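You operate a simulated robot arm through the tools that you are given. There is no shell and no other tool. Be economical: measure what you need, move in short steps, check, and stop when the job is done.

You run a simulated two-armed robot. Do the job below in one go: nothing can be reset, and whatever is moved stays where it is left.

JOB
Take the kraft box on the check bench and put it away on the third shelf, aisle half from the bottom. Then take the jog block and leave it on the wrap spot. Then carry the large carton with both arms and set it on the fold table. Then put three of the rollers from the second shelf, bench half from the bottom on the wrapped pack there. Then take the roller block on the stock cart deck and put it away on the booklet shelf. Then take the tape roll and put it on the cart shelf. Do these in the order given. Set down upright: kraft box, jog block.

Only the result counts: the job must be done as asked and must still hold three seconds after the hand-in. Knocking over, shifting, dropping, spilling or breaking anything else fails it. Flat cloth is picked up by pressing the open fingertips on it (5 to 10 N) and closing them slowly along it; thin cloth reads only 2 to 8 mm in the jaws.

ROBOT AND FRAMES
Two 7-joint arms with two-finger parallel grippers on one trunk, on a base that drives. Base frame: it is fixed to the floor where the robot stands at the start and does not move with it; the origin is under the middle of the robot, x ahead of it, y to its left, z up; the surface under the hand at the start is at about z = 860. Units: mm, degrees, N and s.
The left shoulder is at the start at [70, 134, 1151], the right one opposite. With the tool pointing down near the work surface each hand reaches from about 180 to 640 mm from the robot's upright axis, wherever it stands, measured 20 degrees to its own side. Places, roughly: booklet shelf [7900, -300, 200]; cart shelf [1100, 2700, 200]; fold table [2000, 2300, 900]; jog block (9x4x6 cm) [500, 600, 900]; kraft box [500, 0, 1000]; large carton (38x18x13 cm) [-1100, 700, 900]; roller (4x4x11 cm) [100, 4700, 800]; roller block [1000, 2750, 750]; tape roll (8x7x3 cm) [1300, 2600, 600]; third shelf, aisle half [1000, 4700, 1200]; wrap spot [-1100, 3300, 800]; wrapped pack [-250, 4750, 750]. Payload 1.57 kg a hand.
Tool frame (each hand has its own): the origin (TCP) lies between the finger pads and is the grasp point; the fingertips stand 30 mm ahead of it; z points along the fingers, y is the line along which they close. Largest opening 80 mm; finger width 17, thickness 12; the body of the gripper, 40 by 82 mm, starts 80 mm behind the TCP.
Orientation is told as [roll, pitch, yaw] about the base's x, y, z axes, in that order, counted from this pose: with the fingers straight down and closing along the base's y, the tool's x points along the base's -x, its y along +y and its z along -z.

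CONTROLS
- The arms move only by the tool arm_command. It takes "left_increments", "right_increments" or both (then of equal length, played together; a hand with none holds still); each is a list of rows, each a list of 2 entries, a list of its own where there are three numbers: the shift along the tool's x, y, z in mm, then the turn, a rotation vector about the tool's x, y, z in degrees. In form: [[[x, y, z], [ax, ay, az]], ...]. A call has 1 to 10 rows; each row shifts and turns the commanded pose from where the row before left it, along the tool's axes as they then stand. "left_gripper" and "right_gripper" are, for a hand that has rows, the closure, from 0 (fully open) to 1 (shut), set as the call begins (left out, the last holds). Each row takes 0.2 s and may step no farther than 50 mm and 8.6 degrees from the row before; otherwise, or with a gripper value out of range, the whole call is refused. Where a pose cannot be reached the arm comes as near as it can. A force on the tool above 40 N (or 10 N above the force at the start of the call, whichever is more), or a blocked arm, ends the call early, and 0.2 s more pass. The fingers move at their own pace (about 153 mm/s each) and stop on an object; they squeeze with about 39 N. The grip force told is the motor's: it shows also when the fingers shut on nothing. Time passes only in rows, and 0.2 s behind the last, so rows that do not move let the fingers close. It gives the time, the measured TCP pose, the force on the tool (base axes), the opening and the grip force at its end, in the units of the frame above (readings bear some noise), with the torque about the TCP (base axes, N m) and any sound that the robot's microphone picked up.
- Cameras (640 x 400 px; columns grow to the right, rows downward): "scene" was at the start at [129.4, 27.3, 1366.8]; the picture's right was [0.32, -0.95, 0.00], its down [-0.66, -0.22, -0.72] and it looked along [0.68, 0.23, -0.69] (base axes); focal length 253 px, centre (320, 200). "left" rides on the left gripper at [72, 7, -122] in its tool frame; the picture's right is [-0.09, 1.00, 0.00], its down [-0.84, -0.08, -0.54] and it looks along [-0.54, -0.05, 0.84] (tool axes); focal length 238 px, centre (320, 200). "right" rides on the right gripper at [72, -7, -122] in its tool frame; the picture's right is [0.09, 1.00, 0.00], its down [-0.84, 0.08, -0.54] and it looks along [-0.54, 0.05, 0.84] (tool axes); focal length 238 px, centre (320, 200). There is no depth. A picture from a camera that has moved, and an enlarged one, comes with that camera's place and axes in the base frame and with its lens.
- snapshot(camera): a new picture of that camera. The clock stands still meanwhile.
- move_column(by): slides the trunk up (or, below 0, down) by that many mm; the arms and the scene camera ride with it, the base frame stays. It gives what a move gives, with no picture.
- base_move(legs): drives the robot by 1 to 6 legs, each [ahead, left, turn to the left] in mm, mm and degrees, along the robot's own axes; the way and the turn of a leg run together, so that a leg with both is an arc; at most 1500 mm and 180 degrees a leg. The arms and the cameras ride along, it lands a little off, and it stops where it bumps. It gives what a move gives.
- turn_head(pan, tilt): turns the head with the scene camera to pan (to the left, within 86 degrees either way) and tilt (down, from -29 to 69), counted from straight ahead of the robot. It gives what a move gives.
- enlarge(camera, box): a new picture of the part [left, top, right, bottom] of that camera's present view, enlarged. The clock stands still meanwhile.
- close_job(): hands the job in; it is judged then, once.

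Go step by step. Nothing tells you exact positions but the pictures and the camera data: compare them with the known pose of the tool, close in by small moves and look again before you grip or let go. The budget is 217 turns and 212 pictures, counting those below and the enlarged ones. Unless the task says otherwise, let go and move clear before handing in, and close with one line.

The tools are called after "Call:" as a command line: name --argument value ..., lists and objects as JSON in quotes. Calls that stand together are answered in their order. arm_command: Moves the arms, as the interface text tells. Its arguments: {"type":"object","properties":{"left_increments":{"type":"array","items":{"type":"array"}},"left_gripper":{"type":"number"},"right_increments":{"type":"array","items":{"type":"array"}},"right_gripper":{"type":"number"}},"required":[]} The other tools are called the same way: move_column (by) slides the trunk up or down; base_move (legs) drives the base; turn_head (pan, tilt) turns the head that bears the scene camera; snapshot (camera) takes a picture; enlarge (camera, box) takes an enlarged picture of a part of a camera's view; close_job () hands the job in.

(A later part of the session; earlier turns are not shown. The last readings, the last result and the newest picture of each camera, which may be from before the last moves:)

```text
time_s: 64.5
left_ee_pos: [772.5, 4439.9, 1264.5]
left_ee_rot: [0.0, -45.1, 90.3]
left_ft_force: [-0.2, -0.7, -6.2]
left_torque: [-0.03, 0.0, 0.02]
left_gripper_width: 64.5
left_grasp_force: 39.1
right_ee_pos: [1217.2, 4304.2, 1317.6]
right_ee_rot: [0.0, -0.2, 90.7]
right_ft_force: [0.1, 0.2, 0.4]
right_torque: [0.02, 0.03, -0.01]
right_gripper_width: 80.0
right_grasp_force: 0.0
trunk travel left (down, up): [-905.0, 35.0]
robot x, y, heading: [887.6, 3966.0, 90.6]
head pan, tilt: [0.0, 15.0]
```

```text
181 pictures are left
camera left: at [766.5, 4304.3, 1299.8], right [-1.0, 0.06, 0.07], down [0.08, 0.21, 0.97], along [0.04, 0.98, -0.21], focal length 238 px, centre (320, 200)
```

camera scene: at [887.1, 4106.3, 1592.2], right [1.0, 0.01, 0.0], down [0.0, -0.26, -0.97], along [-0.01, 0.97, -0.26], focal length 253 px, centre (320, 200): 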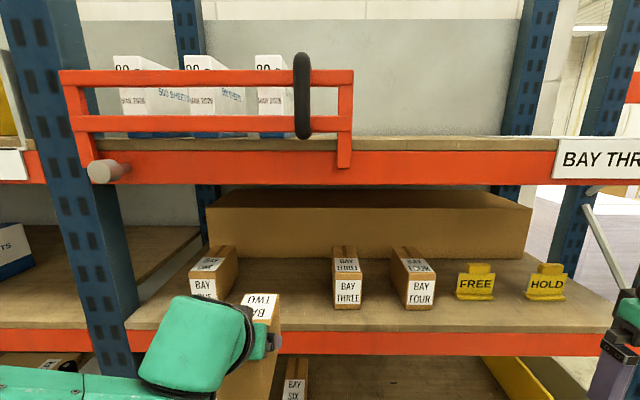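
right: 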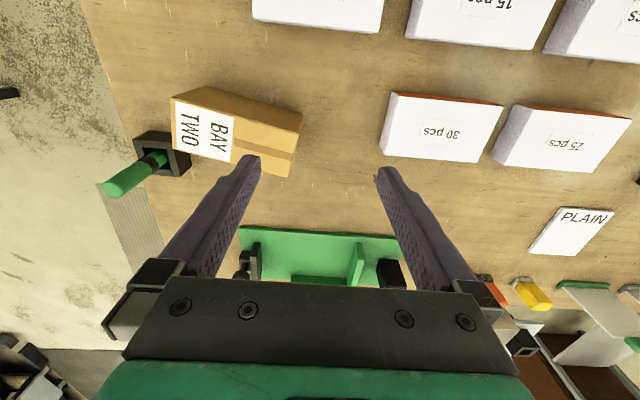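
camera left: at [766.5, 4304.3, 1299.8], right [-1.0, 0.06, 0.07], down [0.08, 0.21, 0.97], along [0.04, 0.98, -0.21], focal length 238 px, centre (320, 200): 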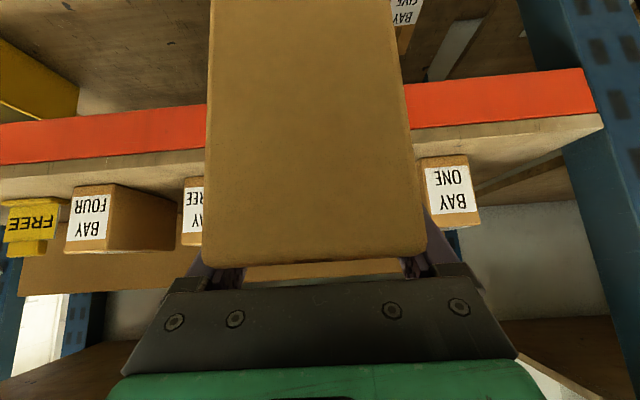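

Slot confirmed at x≈772; the hand is lined up. I move the box in by the arm, partway first.

Call:
arm_command --left_increments '[[[-24.75, 0, 24.75], [0, 0, 0]], [[-24.75, 0, 24.75], [0, 0, 0]], [[-24.75, 0, 24.75], [0, 0, 0]], [[-24.75, 0, 24.75], [0, 0, 0]]]'

Call:
snapshot --camera "scene"

```text
time_s: 65.5
left_ee_pos: [770.9, 4586.6, 1261.9]
left_ee_rot: [0.1, -44.7, 90.4]
left_ft_force: [-0.4, 0.8, -4.4]
left_torque: [-0.05, 0.02, 0.03]
left_gripper_width: 64.8
left_grasp_force: 39.1
right_ee_pos: [1217.3, 4310.9, 1315.8]
right_ee_rot: [0.2, 0.2, 90.7]
right_ft_force: [0.0, -0.4, 0.6]
right_torque: [0.0, 0.0, 0.0]
right_gripper_width: 80.0
right_grasp_force: 0.0
trunk travel left (down, up): [-905.0, 35.0]
robot x, y, heading: [885.0, 3967.8, 90.5]
head pan, tilt: [0.0, 15.0]
```

```text
180 pictures are left
camera scene: at [887.2, 4112.9, 1591.5], right [1.0, 0.01, 0.0], down [0.0, -0.26, -0.96], along [-0.01, 0.96, -0.26], focal length 253 px, centre (320, 200)
```

scene: 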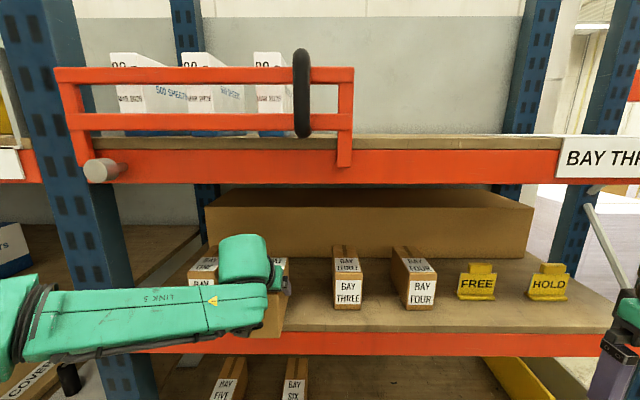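

The forearm still has room to the rack post. I continue inward in small steps to y≈4685.

Call:
arm_command --left_increments '[[[-17.5, 0, 17.5], [0, 0, 0]], [[-17.5, 0, 17.5], [0, 0, 0]], [[-17.5, 0, 17.5], [0, 0, 0]], [[-15, 0, 15], [0, 0, 0]], [[0, 0, 0], [0, 0, 0]]]'

Call:
snapshot --camera "scene"

Call:
snapshot --camera "left"

```text
time_s: 66.8
left_ee_pos: [736.8, 4634.8, 1261.8]
left_ee_rot: [0.0, -44.9, 90.3]
left_ft_force: [-0.5, -0.2, -5.5]
left_torque: [-0.01, -0.03, 0.01]
left_gripper_width: 65.0
left_grasp_force: 38.9
left hand out of reach, approached as far as the arm can: row 2, 3, 4
right_ee_pos: [1217.3, 4307.8, 1315.5]
right_ee_rot: [-0.1, 0.1, 90.7]
right_ft_force: [-0.1, 0.0, 1.0]
right_torque: [0.0, -0.02, 0.01]
right_gripper_width: 80.1
right_grasp_force: 0.1
trunk travel left (down, up): [-905.0, 35.0]
robot x, y, heading: [886.2, 3963.0, 90.5]
head pan, tilt: [0.0, 15.0]
```

```text
179 pictures are left
camera scene: at [887.3, 4110.5, 1591.7], right [1.0, 0.01, 0.0], down [0.0, -0.26, -0.97], along [-0.01, 0.97, -0.26], focal length 253 px, centre (320, 200)
```

scene: 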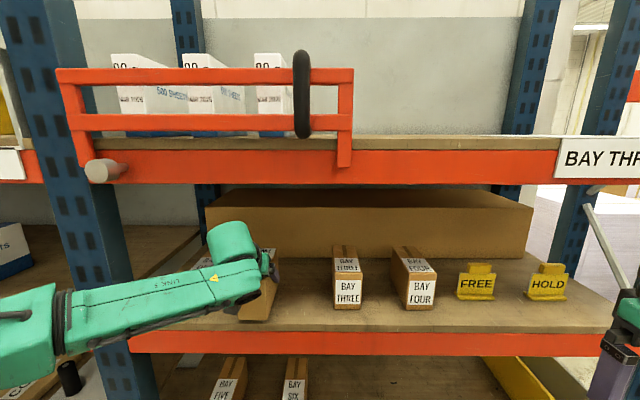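

```text
178 pictures are left
camera left: at [730.5, 4498.9, 1298.0], right [-1.0, 0.06, 0.07], down [0.08, 0.21, 0.97], along [0.04, 0.98, -0.21], focal length 238 px, centre (320, 200)
```

left: 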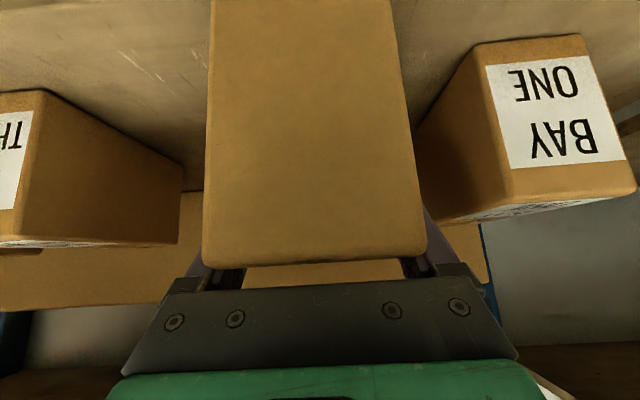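

The arm hit its reach limit and drifted left. I retract a bit, then I'll use the base to go deeper.

Call:
arm_command --left_increments '[[[24.75, 0, -24.75], [0, 0, 0]], [[24.75, 0, -24.75], [0, 0, 0]], [[0, 0, 0], [0, 0, 0]]]'

```text
time_s: 67.5
left_ee_pos: [738.4, 4563.1, 1264.5]
left_ee_rot: [0.2, -44.8, 90.5]
left_ft_force: [0.6, -0.3, -4.9]
left_torque: [-0.02, -0.05, -0.02]
left_gripper_width: 64.8
left_grasp_force: 38.5
right_ee_pos: [1218.5, 4308.8, 1315.1]
right_ee_rot: [0.1, 0.2, 90.7]
right_ft_force: [-0.1, 0.9, -0.3]
right_torque: [-0.01, 0.0, 0.0]
right_gripper_width: 80.1
right_grasp_force: 0.1
trunk travel left (down, up): [-905.0, 35.0]
robot x, y, heading: [888.7, 3964.5, 90.8]
head pan, tilt: [0.0, 15.0]
```

Call:
base_move --legs '[[60, -76, 0]]'

Call:
arm_command --left_increments '[[[0, 20, 0], [0, 0, 0]], [[0, 20, 0], [0, 0, 0]], [[0, 0, 0], [0, 0, 0]]]'

Call:
snapshot --camera "scene"

```text
time_s: 68.7
left_ee_pos: [806.8, 4618.0, 1267.2]
left_ee_rot: [-0.5, -45.1, 90.7]
left_ft_force: [0.3, -0.3, -5.3]
left_torque: [-0.01, -0.01, -0.05]
left_gripper_width: 64.7
left_grasp_force: 39.0
right_ee_pos: [1286.3, 4361.8, 1318.6]
right_ee_rot: [-0.4, -0.2, 90.7]
right_ft_force: [-0.7, -0.4, 0.3]
right_torque: [0.02, -0.07, -0.02]
right_gripper_width: 80.1
right_grasp_force: 0.0
trunk travel left (down, up): [-905.0, 35.0]
robot x, y, heading: [966.5, 4023.7, 90.8]
head pan, tilt: [0.0, 15.0]
```

```text
time_s: 69.5
left_ee_pos: [772.2, 4622.8, 1262.8]
left_ee_rot: [0.1, -44.8, 90.4]
left_ft_force: [0.2, -0.5, -5.3]
left_torque: [-0.04, 0.01, -0.03]
left_gripper_width: 64.9
left_grasp_force: 39.1
right_ee_pos: [1293.3, 4369.2, 1316.7]
right_ee_rot: [0.0, 0.0, 90.8]
right_ft_force: [0.5, -0.5, -0.7]
right_torque: [0.01, 0.02, -0.01]
right_gripper_width: 80.2
right_grasp_force: 0.0
trunk travel left (down, up): [-905.0, 35.0]
robot x, y, heading: [963.2, 4023.4, 90.4]
head pan, tilt: [0.0, 15.0]
```

```text
177 pictures are left
camera scene: at [963.5, 4170.8, 1591.7], right [1.0, 0.01, 0.0], down [0.0, -0.26, -0.97], along [-0.01, 0.97, -0.26], focal length 253 px, centre (320, 200)
```

scene: 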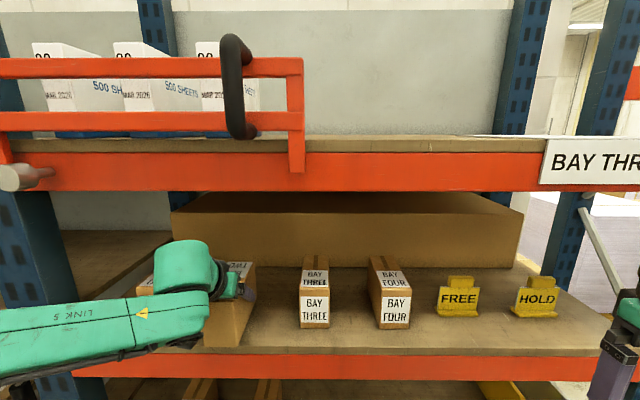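

Call:
arm_command --left_increments '[[[-10.6, 0, 10.6], [0, 0, 0]], [[-10.6, 0, 10.6], [0, 0, 0]], [[-10.6, 0, 10.6], [0, 0, 0]], [[0, 0, 0], [0, 0, 0]]]'

Call:
snapshot --camera "scene"

Call:
snapshot --camera "left"

```text
time_s: 70.5
left_ee_pos: [770.7, 4667.3, 1263.1]
left_ee_rot: [0.0, -44.9, 90.4]
left_ft_force: [0.3, -0.4, -4.7]
left_torque: [-0.03, -0.01, 0.01]
left_gripper_width: 64.9
left_grasp_force: 39.2
right_ee_pos: [1293.6, 4366.1, 1316.8]
right_ee_rot: [0.0, 0.0, 90.6]
right_ft_force: [-0.3, -0.2, 0.0]
right_torque: [-0.02, 0.0, 0.01]
right_gripper_width: 80.1
right_grasp_force: 0.0
trunk travel left (down, up): [-905.0, 35.0]
robot x, y, heading: [963.6, 4022.3, 90.6]
head pan, tilt: [0.0, 15.0]
```

```text
176 pictures are left
camera scene: at [962.0, 4169.6, 1591.9], right [1.0, 0.01, 0.0], down [0.0, -0.26, -0.97], along [-0.01, 0.97, -0.26], focal length 253 px, centre (320, 200)
```

scene: 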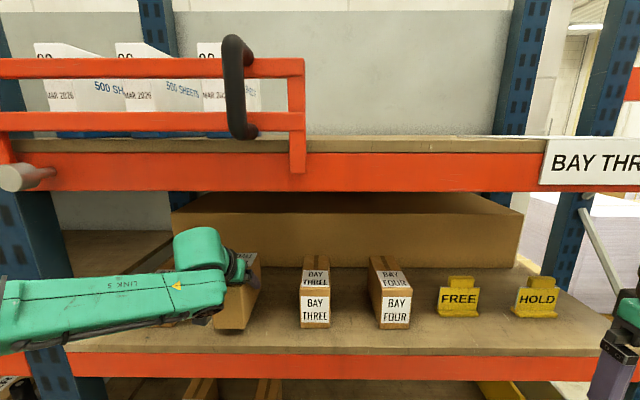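

```text
175 pictures are left
camera left: at [764.8, 4532.2, 1298.6], right [-1.0, 0.06, 0.07], down [0.08, 0.21, 0.97], along [0.04, 0.98, -0.21], focal length 238 px, centre (320, 200)
```

left: 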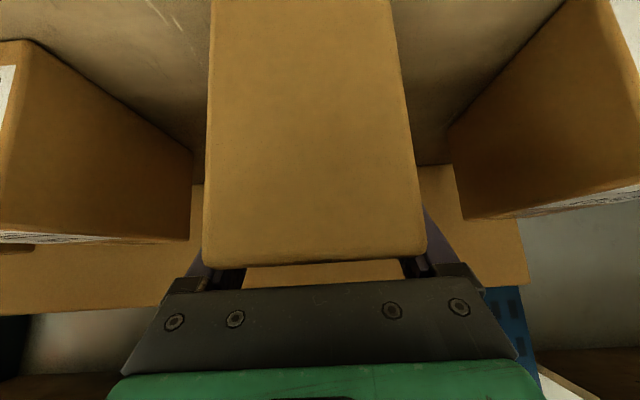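

The box hangs in its slot, clear on both sides. I lower it onto the shelf.

Call:
arm_command --left_increments '[[[3.5, 0, 3.5], [0, 0, 0]], [[3.5, 0, 3.5], [0, 0, 0]], [[2.1, 0, 2.1], [0, 0, 0]], [[2.1, 0, 2.1], [0, 0, 0]], [[0, 0, 0], [0, 0, 0]]]'

Call:
enlarge --camera "scene" --box '[120, 220, 360, 370]'

```text
time_s: 71.7
left_ee_pos: [772.3, 4669.6, 1248.6]
left_ee_rot: [0.0, -44.8, 90.4]
left_ft_force: [0.7, 0.0, -5.8]
left_torque: [-0.04, -0.01, 0.01]
left_gripper_width: 65.0
left_grasp_force: 38.3
right_ee_pos: [1292.6, 4368.2, 1316.0]
right_ee_rot: [0.0, 0.0, 90.7]
right_ft_force: [0.0, 0.4, 0.3]
right_torque: [-0.01, 0.01, 0.01]
right_gripper_width: 80.0
right_grasp_force: 0.0
trunk travel left (down, up): [-905.0, 35.0]
robot x, y, heading: [962.0, 4022.4, 90.4]
head pan, tilt: [0.0, 15.0]
```

```text
2.67 times, centred on (240, 295) of scene
camera zoom: at [962.6, 4170.3, 1591.8], right [1.0, 0.01, 0.0], down [0.0, -0.26, -0.97], along [-0.01, 0.97, -0.26], focal length 675 px, centre (533, -53)
```

zoom: 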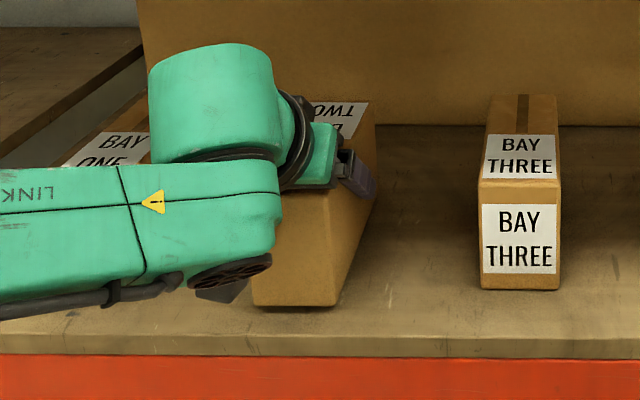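

Still hanging (full weight on the hand); I lower a little further until it touches.

Call:
arm_command --left_increments '[[[1.4, 0, 1.4], [0, 0, 0]], [[1.4, 0, 1.4], [0, 0, 0]], [[0.7, 0, 0.7], [0, 0, 0]], [[0, 0, 0], [0, 0, 0]]]'

```text
time_s: 72.7
left_ee_pos: [772.3, 4668.4, 1244.8]
left_ee_rot: [0.2, -44.9, 90.4]
left_ft_force: [0.1, -0.2, -5.2]
left_torque: [-0.01, -0.02, 0.0]
left_gripper_width: 64.9
left_grasp_force: 38.7
right_ee_pos: [1293.1, 4367.5, 1317.1]
right_ee_rot: [0.0, -0.1, 90.7]
right_ft_force: [0.3, 0.0, -0.6]
right_torque: [-0.02, 0.02, 0.0]
right_gripper_width: 80.0
right_grasp_force: 0.0
trunk travel left (down, up): [-905.0, 35.0]
robot x, y, heading: [962.3, 4026.8, 90.6]
head pan, tilt: [0.0, 15.0]
```

Call:
arm_command --left_increments '[[[1.4, 0, 1.4], [0, 0, 0]], [[0.7, 0, 0.7], [0, 0, 0]], [[0, 0, 0], [0, 0, 0]]]'

Call:
arm_command --left_increments '[[[1.4, 0, 1.4], [0, 0, 0]], [[0, 0, 0], [0, 0, 0]]]'

```text
time_s: 73.5
left_ee_pos: [771.6, 4667.4, 1242.6]
left_ee_rot: [0.0, -45.0, 90.4]
left_ft_force: [-0.7, 2.0, 0.0]
left_torque: [0.6, -0.1, 0.16]
left_gripper_width: 64.8
left_grasp_force: 39.1
right_ee_pos: [1293.7, 4366.1, 1317.3]
right_ee_rot: [0.1, 0.1, 90.7]
right_ft_force: [0.0, 0.4, 0.6]
right_torque: [-0.04, 0.01, -0.01]
right_gripper_width: 79.7
right_grasp_force: 0.0
trunk travel left (down, up): [-905.0, 35.0]
robot x, y, heading: [963.0, 4023.2, 90.7]
head pan, tilt: [0.0, 15.0]
```

```text
time_s: 74.1
left_ee_pos: [772.8, 4666.9, 1241.9]
left_ee_rot: [0.0, -45.2, 90.4]
left_ft_force: [-2.9, 5.2, 7.2]
left_torque: [1.26, -0.21, 0.36]
left_gripper_width: 65.0
left_grasp_force: 39.3
right_ee_pos: [1293.3, 4366.4, 1316.2]
right_ee_rot: [-0.1, -0.1, 90.6]
right_ft_force: [0.0, -0.2, 0.7]
right_torque: [-0.01, -0.01, 0.0]
right_gripper_width: 80.2
right_grasp_force: 0.1
trunk travel left (down, up): [-905.0, 35.0]
robot x, y, heading: [966.4, 4025.3, 90.5]
head pan, tilt: [0.0, 15.0]
```

It rests on the shelf. I open and back out along the finger line.

Call:
arm_command --left_increments '[[[0, 0, 0], [0, 0, 0]], [[0, 0, 0], [0, 0, 0]]]' --left_gripper 0

Call:
arm_command --left_increments '[[[0, 0, -10], [0, 0, 0]], [[0, 0, -25], [0, 0, 0]], [[0, 0, -25], [0, 0, 0]], [[0, 0, -25], [0, 0, 0]], [[25, 0, -25], [0, 0, 0]], [[25, 0, -25], [0, 0, 0]]]'

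Call:
enlarge --camera "scene" --box '[80, 180, 400, 380]'

```text
time_s: 74.7
left_ee_pos: [772.6, 4667.1, 1239.9]
left_ee_rot: [0.1, -44.9, 90.3]
left_ft_force: [0.5, 0.1, -0.1]
left_torque: [0.04, -0.02, 0.02]
left_gripper_width: 80.1
left_grasp_force: 0.0
right_ee_pos: [1292.7, 4366.9, 1316.1]
right_ee_rot: [0.0, -0.1, 90.7]
right_ft_force: [-0.9, -0.3, 0.3]
right_torque: [0.0, 0.0, -0.03]
right_gripper_width: 80.0
right_grasp_force: 0.0
trunk travel left (down, up): [-905.0, 35.0]
robot x, y, heading: [965.9, 4024.7, 90.5]
head pan, tilt: [0.0, 15.0]
```

```text
time_s: 76.1
left_ee_pos: [773.0, 4533.2, 1303.0]
left_ee_rot: [0.1, -45.2, 90.3]
left_ft_force: [0.5, -0.3, 0.2]
left_torque: [0.01, -0.01, 0.01]
left_gripper_width: 79.9
left_grasp_force: 0.0
right_ee_pos: [1292.3, 4364.3, 1317.3]
right_ee_rot: [-0.1, -0.1, 90.6]
right_ft_force: [0.0, -0.6, -0.2]
right_torque: [0.03, 0.0, 0.01]
right_gripper_width: 80.2
right_grasp_force: 0.1
trunk travel left (down, up): [-905.0, 35.0]
robot x, y, heading: [964.5, 4020.3, 90.5]
head pan, tilt: [0.0, 15.0]
```

```text
2.00 times, centred on (240, 280) of scene
camera zoom: at [961.8, 4165.4, 1592.3], right [1.0, 0.01, 0.0], down [0.0, -0.26, -0.97], along [-0.01, 0.97, -0.26], focal length 506 px, centre (480, 40)
```

zoom: 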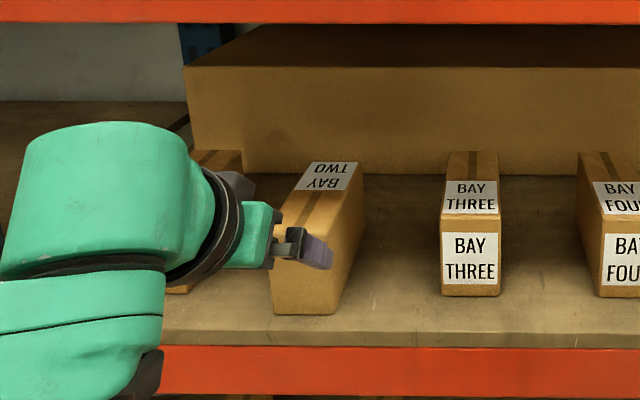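

Box two is placed and standing. I back away, straighten the left hand to vertical, and lower the trunk.

Call:
base_move --legs '[[-550, 0, 0]]'

Call:
arm_command --left_increments '[[[0, 0, 0], [0, 7.5, 0]], [[0, 0, 0], [0, 7.5, 0]], [[0, 0, 0], [0, 7.5, 0]], [[0, 0, 0], [0, 7.5, 0]], [[0, 0, 0], [0, 7.5, 0]], [[0, 0, 0], [0, 7.5, 0]], [[30, -30, 0], [0, 0, 0]], [[30, -30, 0], [0, 0, 0]], [[30, -30, 0], [0, 0, 0]]]'

Call:
turn_head --pan 60 --tilt 15

Call:
snapshot --camera "scene"

```text
time_s: 79.2
left_ee_pos: [776.8, 3991.6, 1301.2]
left_ee_rot: [0.1, -44.9, 91.0]
left_ft_force: [0.3, 0.4, 0.4]
left_torque: [-0.04, -0.01, -0.01]
left_gripper_width: 79.8
left_grasp_force: 0.1
right_ee_pos: [1298.6, 3826.9, 1316.2]
right_ee_rot: [0.0, 0.1, 91.3]
right_ft_force: [0.0, -0.3, -0.2]
right_torque: [-0.02, 0.0, -0.01]
right_gripper_width: 80.2
right_grasp_force: 0.1
trunk travel left (down, up): [-905.0, 35.0]
robot x, y, heading: [973.5, 3477.4, 91.0]
head pan, tilt: [0.0, 15.0]
```

```text
time_s: 81.2
left_ee_pos: [869.9, 3902.8, 1304.1]
left_ee_rot: [0.1, 0.0, 91.1]
left_ft_force: [-0.4, -0.2, -0.2]
left_torque: [0.0, 0.0, -0.01]
left_gripper_width: 80.0
left_grasp_force: 0.0
right_ee_pos: [1298.1, 3825.3, 1317.3]
right_ee_rot: [0.1, 0.0, 91.3]
right_ft_force: [0.5, -0.3, 0.6]
right_torque: [0.03, 0.0, 0.03]
right_gripper_width: 80.1
right_grasp_force: 0.1
trunk travel left (down, up): [-905.0, 35.0]
robot x, y, heading: [970.8, 3479.1, 91.2]
head pan, tilt: [0.0, 15.0]
```

```text
time_s: 82.5
left_ee_pos: [868.1, 3903.9, 1303.0]
left_ee_rot: [0.1, 0.0, 91.1]
left_ft_force: [-0.4, 0.0, -0.3]
left_torque: [-0.03, -0.02, -0.03]
left_gripper_width: 79.6
left_grasp_force: 0.1
right_ee_pos: [1299.3, 3826.1, 1316.6]
right_ee_rot: [0.1, 0.0, 91.3]
right_ft_force: [-0.2, -0.3, 0.2]
right_torque: [-0.01, -0.03, 0.0]
right_gripper_width: 80.0
right_grasp_force: 0.1
trunk travel left (down, up): [-905.0, 35.0]
robot x, y, heading: [970.4, 3481.0, 91.1]
head pan, tilt: [60.0, 15.0]
```

```text
172 pictures are left
camera scene: at [890.6, 3576.0, 1592.0], right [0.48, 0.88, 0.0], down [0.23, -0.12, -0.97], along [-0.85, 0.47, -0.26], focal length 253 px, centre (320, 200)
```

scene: 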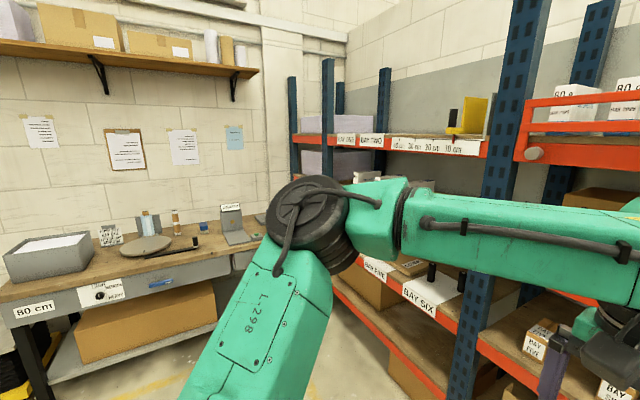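

The wrap bench has a round disc at about (-1020, 3340), likely the wrap spot. I'll head back to the check bench for the jog block.

Call:
move_column --by -180

Call:
base_move --legs '[[0, 1120, 0], [0, 0, -91]]'

Call:
turn_head --pan -75 --tilt 30

Call:
snapshot --camera "scene"

Call:
turn_head --pan -20 --tilt 35

Call:
snapshot --camera "scene"

```text
time_s: 84.5
left_ee_pos: [868.7, 3902.9, 1123.6]
left_ee_rot: [0.1, 0.0, 91.0]
left_ft_force: [0.1, 0.0, -0.2]
left_torque: [0.03, 0.0, -0.01]
left_gripper_width: 79.7
left_grasp_force: 0.0
right_ee_pos: [1298.1, 3825.9, 1136.3]
right_ee_rot: [0.0, 0.0, 91.3]
right_ft_force: [1.0, -0.8, 0.1]
right_torque: [-0.01, -0.03, -0.01]
right_gripper_width: 80.2
right_grasp_force: 0.2
trunk travel left (down, up): [-725.0, 215.0]
robot x, y, heading: [973.6, 3476.8, 91.2]
head pan, tilt: [60.0, 15.0]
```

```text
time_s: 94.1
left_ee_pos: [268.3, 3555.8, 1124.5]
left_ee_rot: [0.1, 0.2, 1.5]
left_ft_force: [-0.2, 0.1, 0.2]
left_torque: [0.04, -0.01, -0.01]
left_gripper_width: 79.9
left_grasp_force: 0.0
right_ee_pos: [196.0, 3125.5, 1137.4]
right_ee_rot: [0.1, 0.0, 1.9]
right_ft_force: [-0.3, -0.3, 0.9]
right_torque: [0.02, -0.02, 0.0]
right_gripper_width: 80.2
right_grasp_force: 0.1
trunk travel left (down, up): [-725.0, 215.0]
robot x, y, heading: [-152.8, 3447.6, 2.0]
head pan, tilt: [60.0, 15.0]
```

```text
time_s: 96.3
left_ee_pos: [269.2, 3555.1, 1124.5]
left_ee_rot: [0.1, 0.0, 1.5]
left_ft_force: [-0.4, 0.0, 0.1]
left_torque: [-0.02, 0.0, 0.02]
left_gripper_width: 80.0
left_grasp_force: 0.1
right_ee_pos: [195.6, 3125.0, 1137.2]
right_ee_rot: [0.0, 0.1, 1.9]
right_ft_force: [-0.3, 0.1, -0.6]
right_torque: [0.02, -0.02, -0.02]
right_gripper_width: 79.9
right_grasp_force: 0.0
trunk travel left (down, up): [-725.0, 215.0]
robot x, y, heading: [-150.4, 3448.9, 1.9]
head pan, tilt: [-75.0, 30.0]
```

```text
171 pictures are left
camera scene: at [-75.2, 3364.3, 1387.8], right [-0.96, -0.29, 0.0], down [-0.14, 0.48, -0.87], along [0.25, -0.83, -0.5], focal length 253 px, centre (320, 200)
```

scene: 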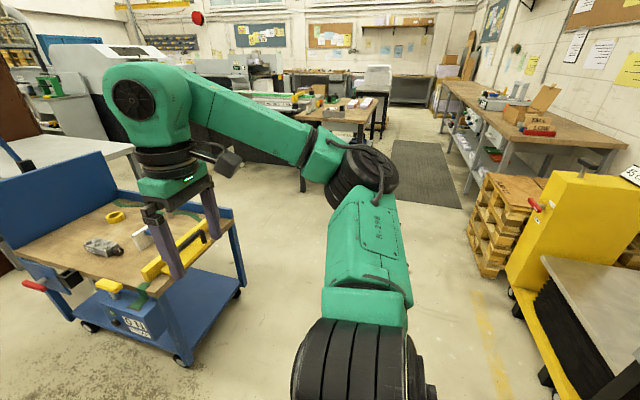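

```text
time_s: 97.5
left_ee_pos: [269.1, 3556.4, 1123.4]
left_ee_rot: [0.1, 0.0, 1.7]
left_ft_force: [-0.1, -0.6, 0.7]
left_torque: [-0.02, 0.01, 0.0]
left_gripper_width: 80.3
left_grasp_force: 0.1
right_ee_pos: [195.6, 3126.3, 1136.9]
right_ee_rot: [0.0, 0.1, 1.9]
right_ft_force: [-0.3, -0.2, 0.3]
right_torque: [-0.02, 0.0, -0.01]
right_gripper_width: 80.2
right_grasp_force: 0.1
trunk travel left (down, up): [-725.0, 215.0]
robot x, y, heading: [-152.7, 3449.4, 2.1]
head pan, tilt: [-20.0, 35.0]
```

```text
170 pictures are left
camera scene: at [-17.8, 3423.2, 1380.0], right [-0.31, -0.95, 0.0], down [-0.54, 0.18, -0.82], along [0.78, -0.26, -0.57], focal length 253 px, centre (320, 200)
```

scene: 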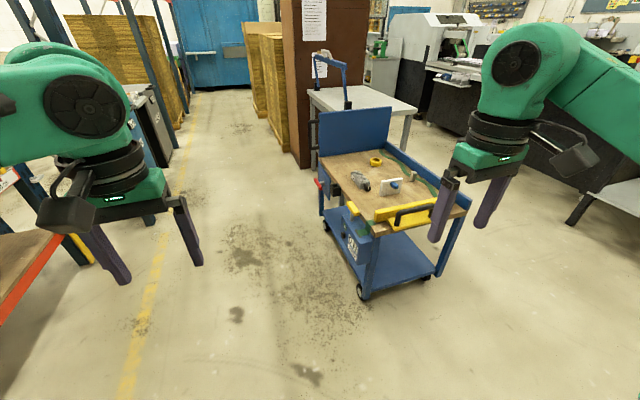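

The cart stands at x≥790, so the aisle at x≈-150 is free. I drive sideways back to the check bench.

Call:
base_move --legs '[[0, -10, -2], [0, -1450, 0], [0, -1400, 0], [140, 0, 0]]'

Call:
turn_head --pan 10 --tilt 45

Call:
snapshot --camera "scene"

```text
time_s: 112.3
left_ee_pos: [376.0, 725.8, 1124.0]
left_ee_rot: [0.1, -0.1, -1.9]
left_ft_force: [0.6, 0.2, 0.6]
left_torque: [0.02, 0.01, -0.01]
left_gripper_width: 80.0
left_grasp_force: 0.1
right_ee_pos: [277.5, 300.7, 1137.3]
right_ee_rot: [0.0, -0.2, -1.6]
right_ft_force: [0.5, 0.1, 0.1]
right_torque: [0.01, 0.0, 0.01]
right_gripper_width: 80.0
right_grasp_force: 0.1
trunk travel left (down, up): [-725.0, 215.0]
robot x, y, heading: [-47.2, 640.5, -1.5]
head pan, tilt: [-20.0, 35.0]
```

```text
time_s: 113.3
left_ee_pos: [377.2, 726.4, 1124.8]
left_ee_rot: [0.0, 0.0, -1.9]
left_ft_force: [0.4, 0.6, 0.0]
left_torque: [-0.01, -0.01, -0.01]
left_gripper_width: 80.1
left_grasp_force: 0.0
right_ee_pos: [278.8, 301.0, 1138.2]
right_ee_rot: [0.0, -0.2, -1.6]
right_ft_force: [0.1, -0.3, -0.5]
right_torque: [0.02, 0.01, 0.0]
right_gripper_width: 79.7
right_grasp_force: 0.1
trunk travel left (down, up): [-725.0, 215.0]
robot x, y, heading: [-49.7, 640.5, -1.5]
head pan, tilt: [10.0, 45.0]
```

```text
169 pictures are left
camera scene: at [81.9, 655.1, 1365.2], right [0.14, -0.99, 0.0], down [-0.7, -0.1, -0.71], along [0.7, 0.1, -0.71], focal length 253 px, centre (320, 200)
```

scene: 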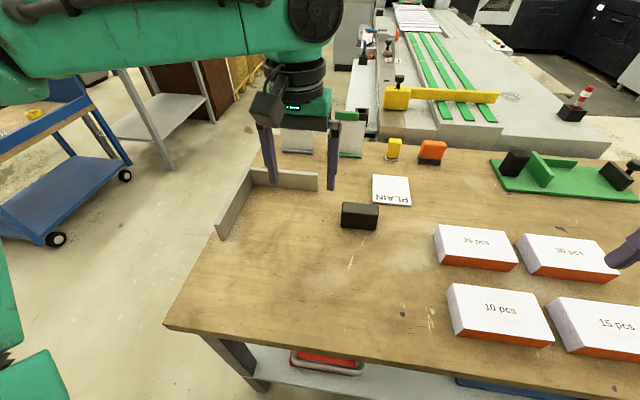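

Call:
enlarge --camera "scene" --box '[310, 180, 410, 242]'

Call:
snapshot --camera "left"

```text
6.40 times, centred on (360, 211) of scene
camera zoom: at [81.9, 655.1, 1365.2], right [0.14, -0.99, 0.0], down [-0.7, -0.1, -0.71], along [0.7, 0.1, -0.71], focal length 1620 px, centre (64, 130)
```

zoom: 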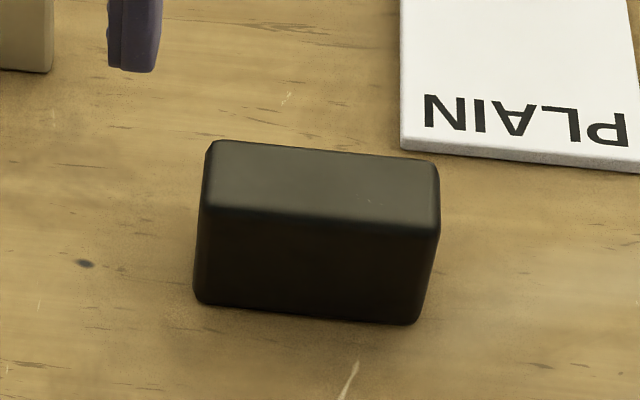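

```text
167 pictures are left
camera left: at [305.7, 736.2, 1245.2], right [0.12, 0.99, 0.0], down [0.83, -0.11, 0.54], along [0.54, -0.07, -0.84], focal length 238 px, centre (320, 200)
```

left: 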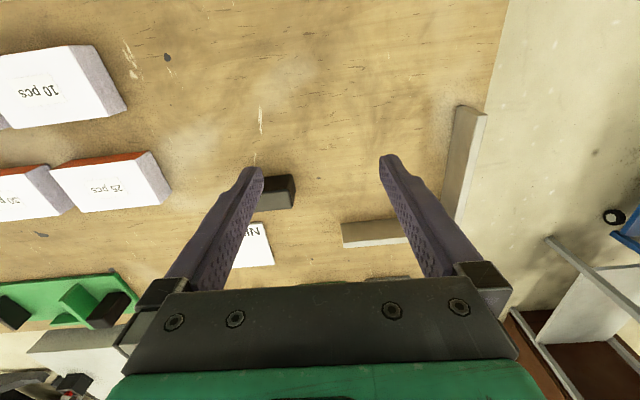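

The jog block lies at about (507, 621), 90 mm along y, 40 mm wide, top z≈920. I shift the base for reach and yaw the left hand so it closes across the 40 mm width.

Call:
base_move --legs '[[40, -110, 1.5]]'

Call:
arm_command --left_increments '[[[0, 0, 0], [0, 0, 8.5]], [[0, 0, 0], [0, 0, 8.5]], [[0, 0, 0], [0, 0, 8.5]], [[0, 0, 0], [0, 0, 8.5]], [[0, 0, 0], [0, 0, 8.5]], [[0, 0, 0], [0, 0, 8.5]], [[0, 0, 0], [0, 0, 8.5]], [[0, 0, 0], [0, 0, 8.5]], [[0, 0, 0], [0, 0, 8.5]], [[0, 0, 0], [0, 0, 8.5]]]'

```text
time_s: 114.5
left_ee_pos: [414.4, 630.1, 1122.7]
left_ee_rot: [0.0, 0.0, -0.4]
left_ft_force: [-0.4, -0.1, -0.7]
left_torque: [-0.02, 0.01, -0.02]
left_gripper_width: 79.7
left_grasp_force: 0.1
right_ee_pos: [326.6, 200.8, 1137.5]
right_ee_rot: [-0.1, 0.0, 0.1]
right_ft_force: [-0.7, 0.3, 0.3]
right_torque: [-0.02, -0.01, -0.01]
right_gripper_width: 80.3
right_grasp_force: 0.0
trunk travel left (down, up): [-725.0, 215.0]
robot x, y, heading: [-13.5, 532.6, 0.0]
head pan, tilt: [10.0, 45.0]
```

```text
time_s: 116.7
left_ee_pos: [414.6, 628.0, 1124.4]
left_ee_rot: [0.0, 0.0, -85.4]
left_ft_force: [0.3, 1.0, -0.2]
left_torque: [-0.02, 0.03, -0.02]
left_gripper_width: 80.1
left_grasp_force: 0.1
right_ee_pos: [327.5, 198.5, 1136.2]
right_ee_rot: [0.0, -0.1, 0.0]
right_ft_force: [-0.4, -0.6, -0.8]
right_torque: [0.02, 0.0, 0.02]
right_gripper_width: 80.2
right_grasp_force: 0.1
trunk travel left (down, up): [-725.0, 215.0]
robot x, y, heading: [-12.0, 532.5, -0.0]
head pan, tilt: [10.0, 45.0]
```

Call:
arm_command --left_increments '[[[0, 0, 0], [0, 0, 4.6]], [[-1.8, 23.1, 31], [0, 0, 0]], [[-1.8, 23.1, 31], [0, 0, 0]], [[-1.8, 23.1, 31], [0, 0, 0]], [[-1.8, 23.1, 31], [0, 0, 0]], [[0, 0, 0], [0, 0, 0]]]'

Call:
snapshot --camera "left"

Call:
enlarge --camera "scene" --box '[230, 130, 390, 240]'

```text
time_s: 118.1
left_ee_pos: [483.8, 643.9, 998.3]
left_ee_rot: [0.1, -0.1, -89.9]
left_ft_force: [-0.2, -1.0, -0.1]
left_torque: [-0.01, 0.0, 0.02]
left_gripper_width: 80.0
left_grasp_force: 0.0
left hand out of reach, approached as far as the arm can: row 4, 5
right_ee_pos: [327.4, 198.4, 1137.4]
right_ee_rot: [0.0, 0.0, 0.0]
right_ft_force: [-0.8, 0.5, 0.5]
right_torque: [0.01, 0.0, 0.0]
right_gripper_width: 79.9
right_grasp_force: 0.0
trunk travel left (down, up): [-725.0, 215.0]
robot x, y, heading: [-14.0, 536.1, 0.3]
head pan, tilt: [10.0, 45.0]
```

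```text
166 pictures are left
camera left: at [490.0, 716.7, 1119.8], right [1.0, -0.09, 0.0], down [-0.08, -0.84, 0.54], along [-0.05, -0.54, -0.84], focal length 238 px, centre (320, 200)
```

left: 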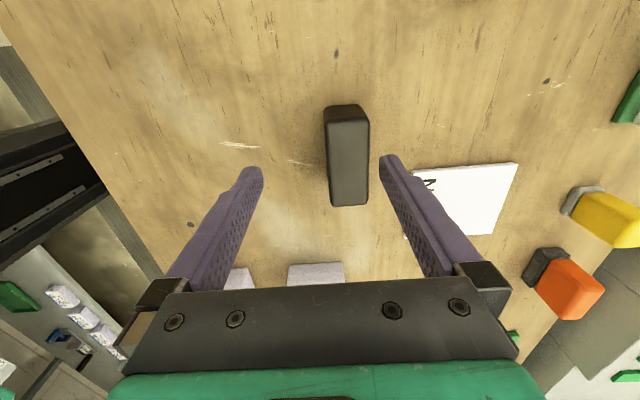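

```text
3.64 times, centred on (310, 185) of scene
camera zoom: at [120.6, 547.9, 1365.1], right [0.17, -0.98, 0.0], down [-0.7, -0.12, -0.71], along [0.7, 0.12, -0.71], focal length 920 px, centre (356, 254)
```

zoom: 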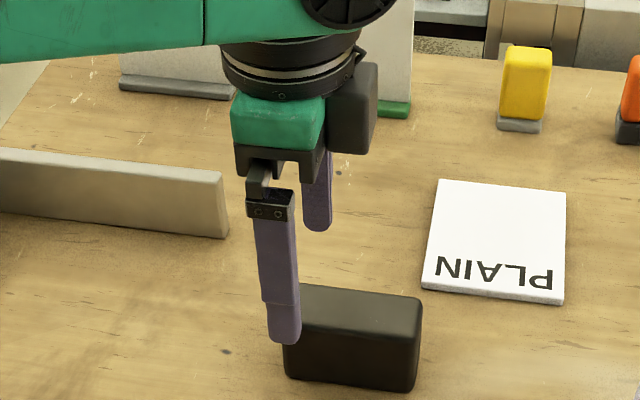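

The arm is at its reach limit in this pose; I shift the base to the right so the block sits further to the left arm's own side.

Call:
base_move --legs '[[30, -130, 0]]'

Call:
arm_command --left_increments '[[[25, 0, 0], [0, 0, 0]], [[25, 0, 0], [0, 0, 0]], [[25, 0, 0], [0, 0, 0]], [[25, 0, 0], [0, 0, 0]], [[0, 0, 0], [0, 0, 0]]]'

Call:
snapshot --camera "left"

```text
time_s: 119.4
left_ee_pos: [513.7, 515.0, 998.2]
left_ee_rot: [0.1, -0.2, -89.8]
left_ft_force: [-0.6, 0.4, -1.2]
left_torque: [-0.01, -0.01, 0.01]
left_gripper_width: 80.1
left_grasp_force: 0.1
right_ee_pos: [356.5, 70.4, 1136.8]
right_ee_rot: [-0.1, -0.2, 0.1]
right_ft_force: [-0.8, 0.4, -0.1]
right_torque: [0.0, 0.0, 0.01]
right_gripper_width: 80.0
right_grasp_force: 0.1
trunk travel left (down, up): [-725.0, 215.0]
robot x, y, heading: [20.4, 406.4, 0.3]
head pan, tilt: [10.0, 45.0]
```

```text
time_s: 120.6
left_ee_pos: [513.8, 613.5, 1000.1]
left_ee_rot: [0.1, -0.1, -89.9]
left_ft_force: [0.3, -0.7, -1.5]
left_torque: [0.03, -0.01, -0.01]
left_gripper_width: 79.9
left_grasp_force: 0.1
right_ee_pos: [358.8, 68.9, 1136.8]
right_ee_rot: [0.0, -0.1, 0.1]
right_ft_force: [-0.1, -0.4, 0.0]
right_torque: [0.02, -0.01, -0.01]
right_gripper_width: 80.1
right_grasp_force: 0.0
trunk travel left (down, up): [-725.0, 215.0]
robot x, y, heading: [18.3, 403.1, -0.2]
head pan, tilt: [10.0, 45.0]
```

```text
164 pictures are left
camera left: at [519.1, 686.3, 1120.8], right [1.0, -0.09, 0.0], down [-0.07, -0.84, 0.54], along [-0.05, -0.54, -0.84], focal length 238 px, centre (320, 200)
```

left: 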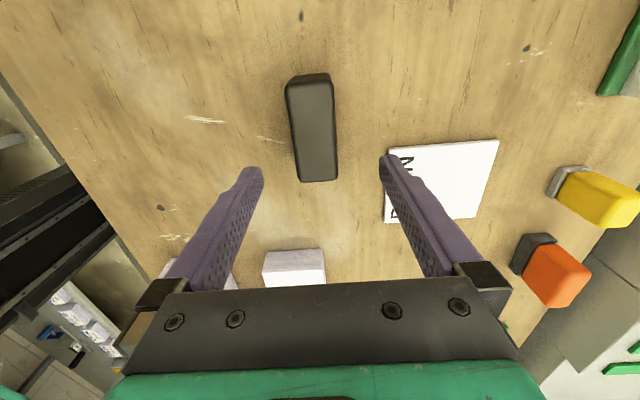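

Call:
arm_command --left_increments '[[[9, -6.3, 20], [0, 0, 0]], [[0, 0, 28], [0, 0, 0]], [[0, 0, 28], [0, 0, 0]], [[0, 0, 27], [0, 0, 0]], [[0, 0, 0], [0, 0, 0]]]'

Call:
snapshot --camera "left"

```text
time_s: 121.8
left_ee_pos: [507.0, 622.1, 896.1]
left_ee_rot: [0.1, -0.1, -89.8]
left_ft_force: [0.3, 0.1, 0.6]
left_torque: [0.0, -0.01, -0.01]
left_gripper_width: 79.8
left_grasp_force: 0.1
right_ee_pos: [357.2, 68.6, 1136.0]
right_ee_rot: [0.0, 0.1, 0.1]
right_ft_force: [0.0, 0.5, 0.0]
right_torque: [0.02, 0.0, 0.0]
right_gripper_width: 79.9
right_grasp_force: 0.2
trunk travel left (down, up): [-725.0, 215.0]
robot x, y, heading: [20.5, 402.0, -0.1]
head pan, tilt: [10.0, 45.0]
```

```text
163 pictures are left
camera left: at [512.8, 694.4, 1017.1], right [1.0, -0.09, 0.0], down [-0.08, -0.84, 0.54], along [-0.05, -0.54, -0.84], focal length 238 px, centre (320, 200)
```

left: 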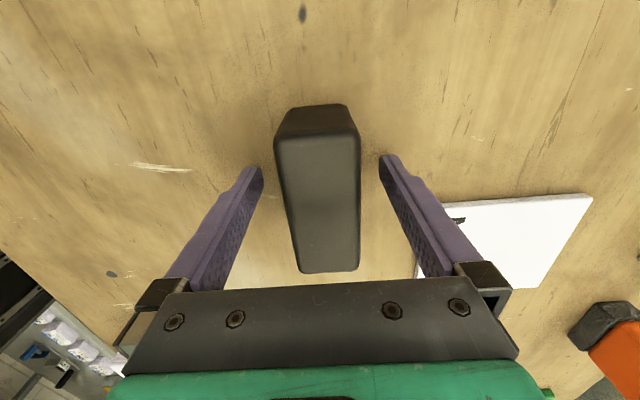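

Block is centred between the pads. I close and lift.

Call:
arm_command --left_increments '[[[0, 0, 0], [0, 0, 0]], [[0, 0, 0], [0, 0, 0]], [[0, 0, 0], [0, 0, 0]]]' --left_gripper 1

Call:
arm_command --left_increments '[[[0, 0, -10], [0, 0, 0]], [[0, 0, -40], [0, 0, 0]], [[0, 0, -45], [0, 0, 0]], [[0, 0, -45], [0, 0, 0]], [[0, 0, -45], [0, 0, 0]], [[0, 0, -45], [0, 0, 0]]]'

Call:
snapshot --camera "left"

```text
time_s: 122.6
left_ee_pos: [507.8, 621.3, 896.7]
left_ee_rot: [0.1, 0.0, -89.8]
left_ft_force: [0.7, 0.7, 1.0]
left_torque: [0.03, 0.05, -0.04]
left_gripper_width: 39.6
left_grasp_force: 38.9
right_ee_pos: [357.3, 69.6, 1135.7]
right_ee_rot: [0.0, -0.1, 0.1]
right_ft_force: [0.6, 0.4, -0.1]
right_torque: [0.01, 0.02, 0.0]
right_gripper_width: 80.1
right_grasp_force: 0.0
trunk travel left (down, up): [-725.0, 215.0]
robot x, y, heading: [18.2, 400.7, 0.2]
head pan, tilt: [10.0, 45.0]
```

```text
time_s: 124.0
left_ee_pos: [506.2, 623.0, 1126.2]
left_ee_rot: [0.1, 0.0, -89.8]
left_ft_force: [0.3, 0.0, -2.0]
left_torque: [0.03, 0.03, 0.01]
left_gripper_width: 39.7
left_grasp_force: 39.3
right_ee_pos: [356.9, 67.8, 1137.4]
right_ee_rot: [0.0, -0.1, 0.0]
right_ft_force: [0.3, 0.1, 0.4]
right_torque: [0.02, 0.03, 0.0]
right_gripper_width: 80.0
right_grasp_force: 0.1
trunk travel left (down, up): [-725.0, 215.0]
robot x, y, heading: [16.2, 399.5, 0.0]
head pan, tilt: [10.0, 45.0]
```

```text
162 pictures are left
camera left: at [510.8, 695.7, 1247.5], right [1.0, -0.09, 0.0], down [-0.07, -0.84, 0.54], along [-0.05, -0.54, -0.84], focal length 238 px, centre (320, 200)
```

left: 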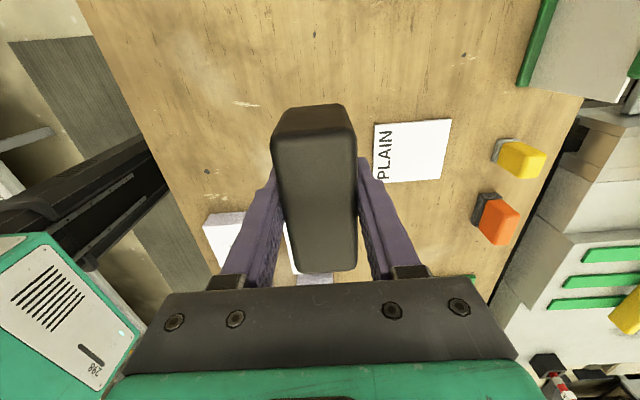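

The jog block is held. I back off, turn, and drive to the wrap bench.

Call:
base_move --legs '[[-200, 0, 0], [0, 0, 90], [1400, 0, 0], [1350, 0, 0]]'

Call:
turn_head --pan 70 --tilt 30

Call:
snapshot --camera "scene"

```text
time_s: 142.5
left_ee_pos: [-304.0, 3682.3, 1125.5]
left_ee_rot: [0.1, -0.1, -1.7]
left_ft_force: [0.2, 0.3, -2.5]
left_torque: [0.0, -0.01, -0.02]
left_gripper_width: 39.8
left_grasp_force: 38.9
right_ee_pos: [244.7, 3517.3, 1136.2]
right_ee_rot: [0.0, -0.2, 88.3]
right_ft_force: [0.2, -0.2, -0.8]
right_torque: [0.0, 0.03, -0.02]
right_gripper_width: 80.1
right_grasp_force: 0.2
trunk travel left (down, up): [-725.0, 215.0]
robot x, y, heading: [-96.3, 3189.9, 88.1]
head pan, tilt: [10.0, 45.0]
```

```text
time_s: 143.8
left_ee_pos: [-305.0, 3683.4, 1126.3]
left_ee_rot: [0.1, -0.2, -1.6]
left_ft_force: [0.3, -0.1, -2.5]
left_torque: [0.03, -0.01, -0.02]
left_gripper_width: 39.6
left_grasp_force: 38.2
right_ee_pos: [245.0, 3518.4, 1137.4]
right_ee_rot: [0.0, -0.2, 88.3]
right_ft_force: [-0.3, 0.2, -0.9]
right_torque: [0.03, 0.03, 0.01]
right_gripper_width: 80.2
right_grasp_force: 0.0
trunk travel left (down, up): [-725.0, 215.0]
robot x, y, heading: [-102.0, 3186.1, 88.1]
head pan, tilt: [70.0, 30.0]
```

```text
161 pictures are left
camera scene: at [-181.3, 3274.1, 1387.7], right [0.37, 0.93, 0.0], down [0.46, -0.19, -0.87], along [-0.8, 0.32, -0.5], focal length 253 px, centre (320, 200)
```

scene: 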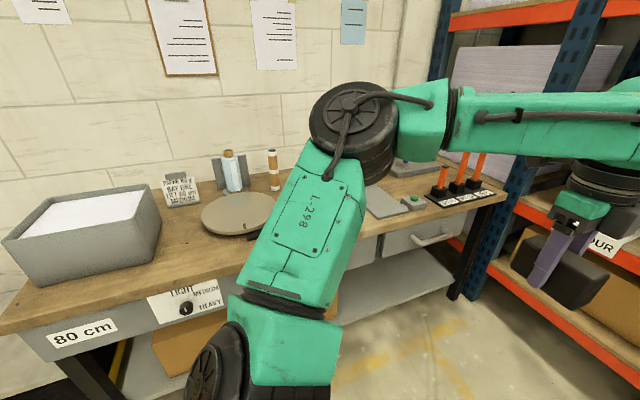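

Call:
base_move --legs '[[0, 0, 92], [300, 0, 0]]'

Call:
turn_head --pan 0 --tilt 35

Call:
snapshot --camera "scene"

```text
time_s: 149.8
left_ee_pos: [-884.5, 2961.1, 1126.0]
left_ee_rot: [0.2, -0.1, 90.7]
left_ft_force: [0.4, 0.0, -1.5]
left_torque: [-0.02, 0.02, -0.03]
left_gripper_width: 39.7
left_grasp_force: 39.1
right_ee_pos: [-741.6, 3516.5, 1137.1]
right_ee_rot: [0.0, -0.1, -179.3]
right_ft_force: [-0.2, 1.1, -0.3]
right_torque: [0.01, 0.02, 0.04]
right_gripper_width: 79.9
right_grasp_force: 0.0
trunk travel left (down, up): [-725.0, 215.0]
robot x, y, heading: [-401.6, 3184.2, -179.2]
head pan, tilt: [70.0, 30.0]
```

```text
time_s: 151.2
left_ee_pos: [-885.1, 2961.6, 1124.2]
left_ee_rot: [0.1, -0.2, 90.8]
left_ft_force: [1.0, 0.2, -2.6]
left_torque: [-0.03, 0.01, 0.02]
left_gripper_width: 39.6
left_grasp_force: 39.7
right_ee_pos: [-742.7, 3515.8, 1135.6]
right_ee_rot: [0.1, -0.1, -179.3]
right_ft_force: [-0.1, 0.0, -0.4]
right_torque: [-0.01, 0.02, 0.01]
right_gripper_width: 80.2
right_grasp_force: 0.0
trunk travel left (down, up): [-725.0, 215.0]
robot x, y, heading: [-401.7, 3186.5, -179.4]
head pan, tilt: [0.0, 35.0]
```

```text
160 pictures are left
camera scene: at [-538.1, 3185.3, 1379.9], right [-0.01, 1.0, 0.0], down [0.57, 0.01, -0.82], along [-0.82, -0.01, -0.57], focal length 253 px, centre (320, 200)
```

scene: 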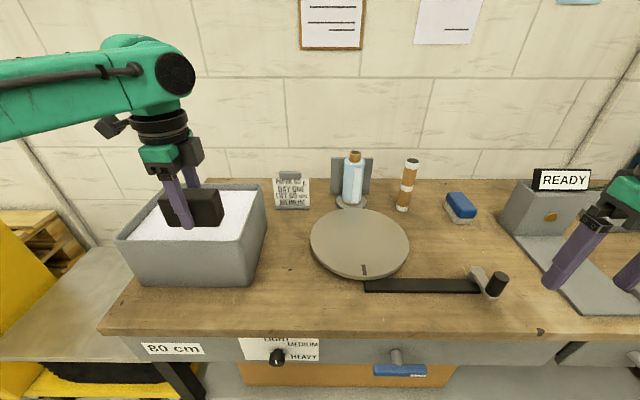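

The disc is the wrap spot, centre ≈(-1105, 3300) on the 800 mm bench. I bring the base so the left hand comes over it.

Call:
base_move --legs '[[0, -317, -0.7], [180, 0, 0]]'

Call:
turn_head --pan 15 --tilt 45

Call:
snapshot --camera "scene"

Call:
snapshot --camera "left"

```text
time_s: 154.4
left_ee_pos: [-1069.1, 3285.2, 1126.8]
left_ee_rot: [0.2, -0.1, 90.1]
left_ft_force: [-0.3, -0.2, -2.5]
left_torque: [-0.02, 0.01, -0.05]
left_gripper_width: 40.0
left_grasp_force: 39.2
right_ee_pos: [-921.8, 3838.9, 1137.5]
right_ee_rot: [-0.1, -0.3, -179.9]
right_ft_force: [0.2, 0.4, 0.3]
right_torque: [-0.01, 0.04, 0.0]
right_gripper_width: 80.0
right_grasp_force: 0.1
trunk travel left (down, up): [-725.0, 215.0]
robot x, y, heading: [-584.1, 3505.7, -179.9]
head pan, tilt: [0.0, 35.0]
```

```text
time_s: 155.2
left_ee_pos: [-1072.7, 3285.9, 1124.9]
left_ee_rot: [0.0, 0.0, 90.2]
left_ft_force: [0.0, -0.4, -2.8]
left_torque: [-0.03, -0.01, 0.01]
left_gripper_width: 39.7
left_grasp_force: 38.8
right_ee_pos: [-924.9, 3839.6, 1137.4]
right_ee_rot: [0.0, -0.1, -179.9]
right_ft_force: [0.2, -0.2, 0.2]
right_torque: [0.01, -0.02, 0.01]
right_gripper_width: 80.1
right_grasp_force: 0.0
trunk travel left (down, up): [-725.0, 215.0]
robot x, y, heading: [-583.7, 3506.7, -180.1]
head pan, tilt: [15.0, 45.0]
```

```text
159 pictures are left
camera scene: at [-713.2, 3485.2, 1365.0], right [-0.26, 0.97, 0.0], down [0.68, 0.18, -0.71], along [-0.68, -0.18, -0.71], focal length 253 px, centre (320, 200)
```

scene: 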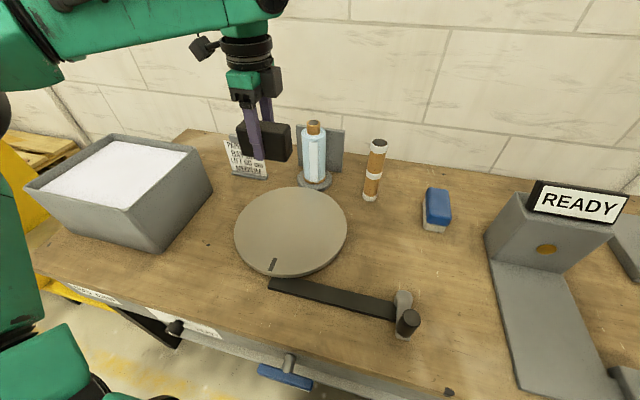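

```text
158 pictures are left
camera left: at [-1078.6, 3214.3, 1246.4], right [-1.0, 0.09, 0.0], down [0.07, 0.84, 0.54], along [0.05, 0.54, -0.84], focal length 238 px, centre (320, 200)
```

left: 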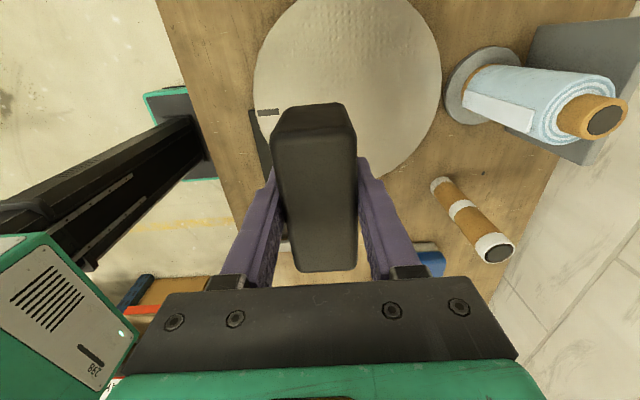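

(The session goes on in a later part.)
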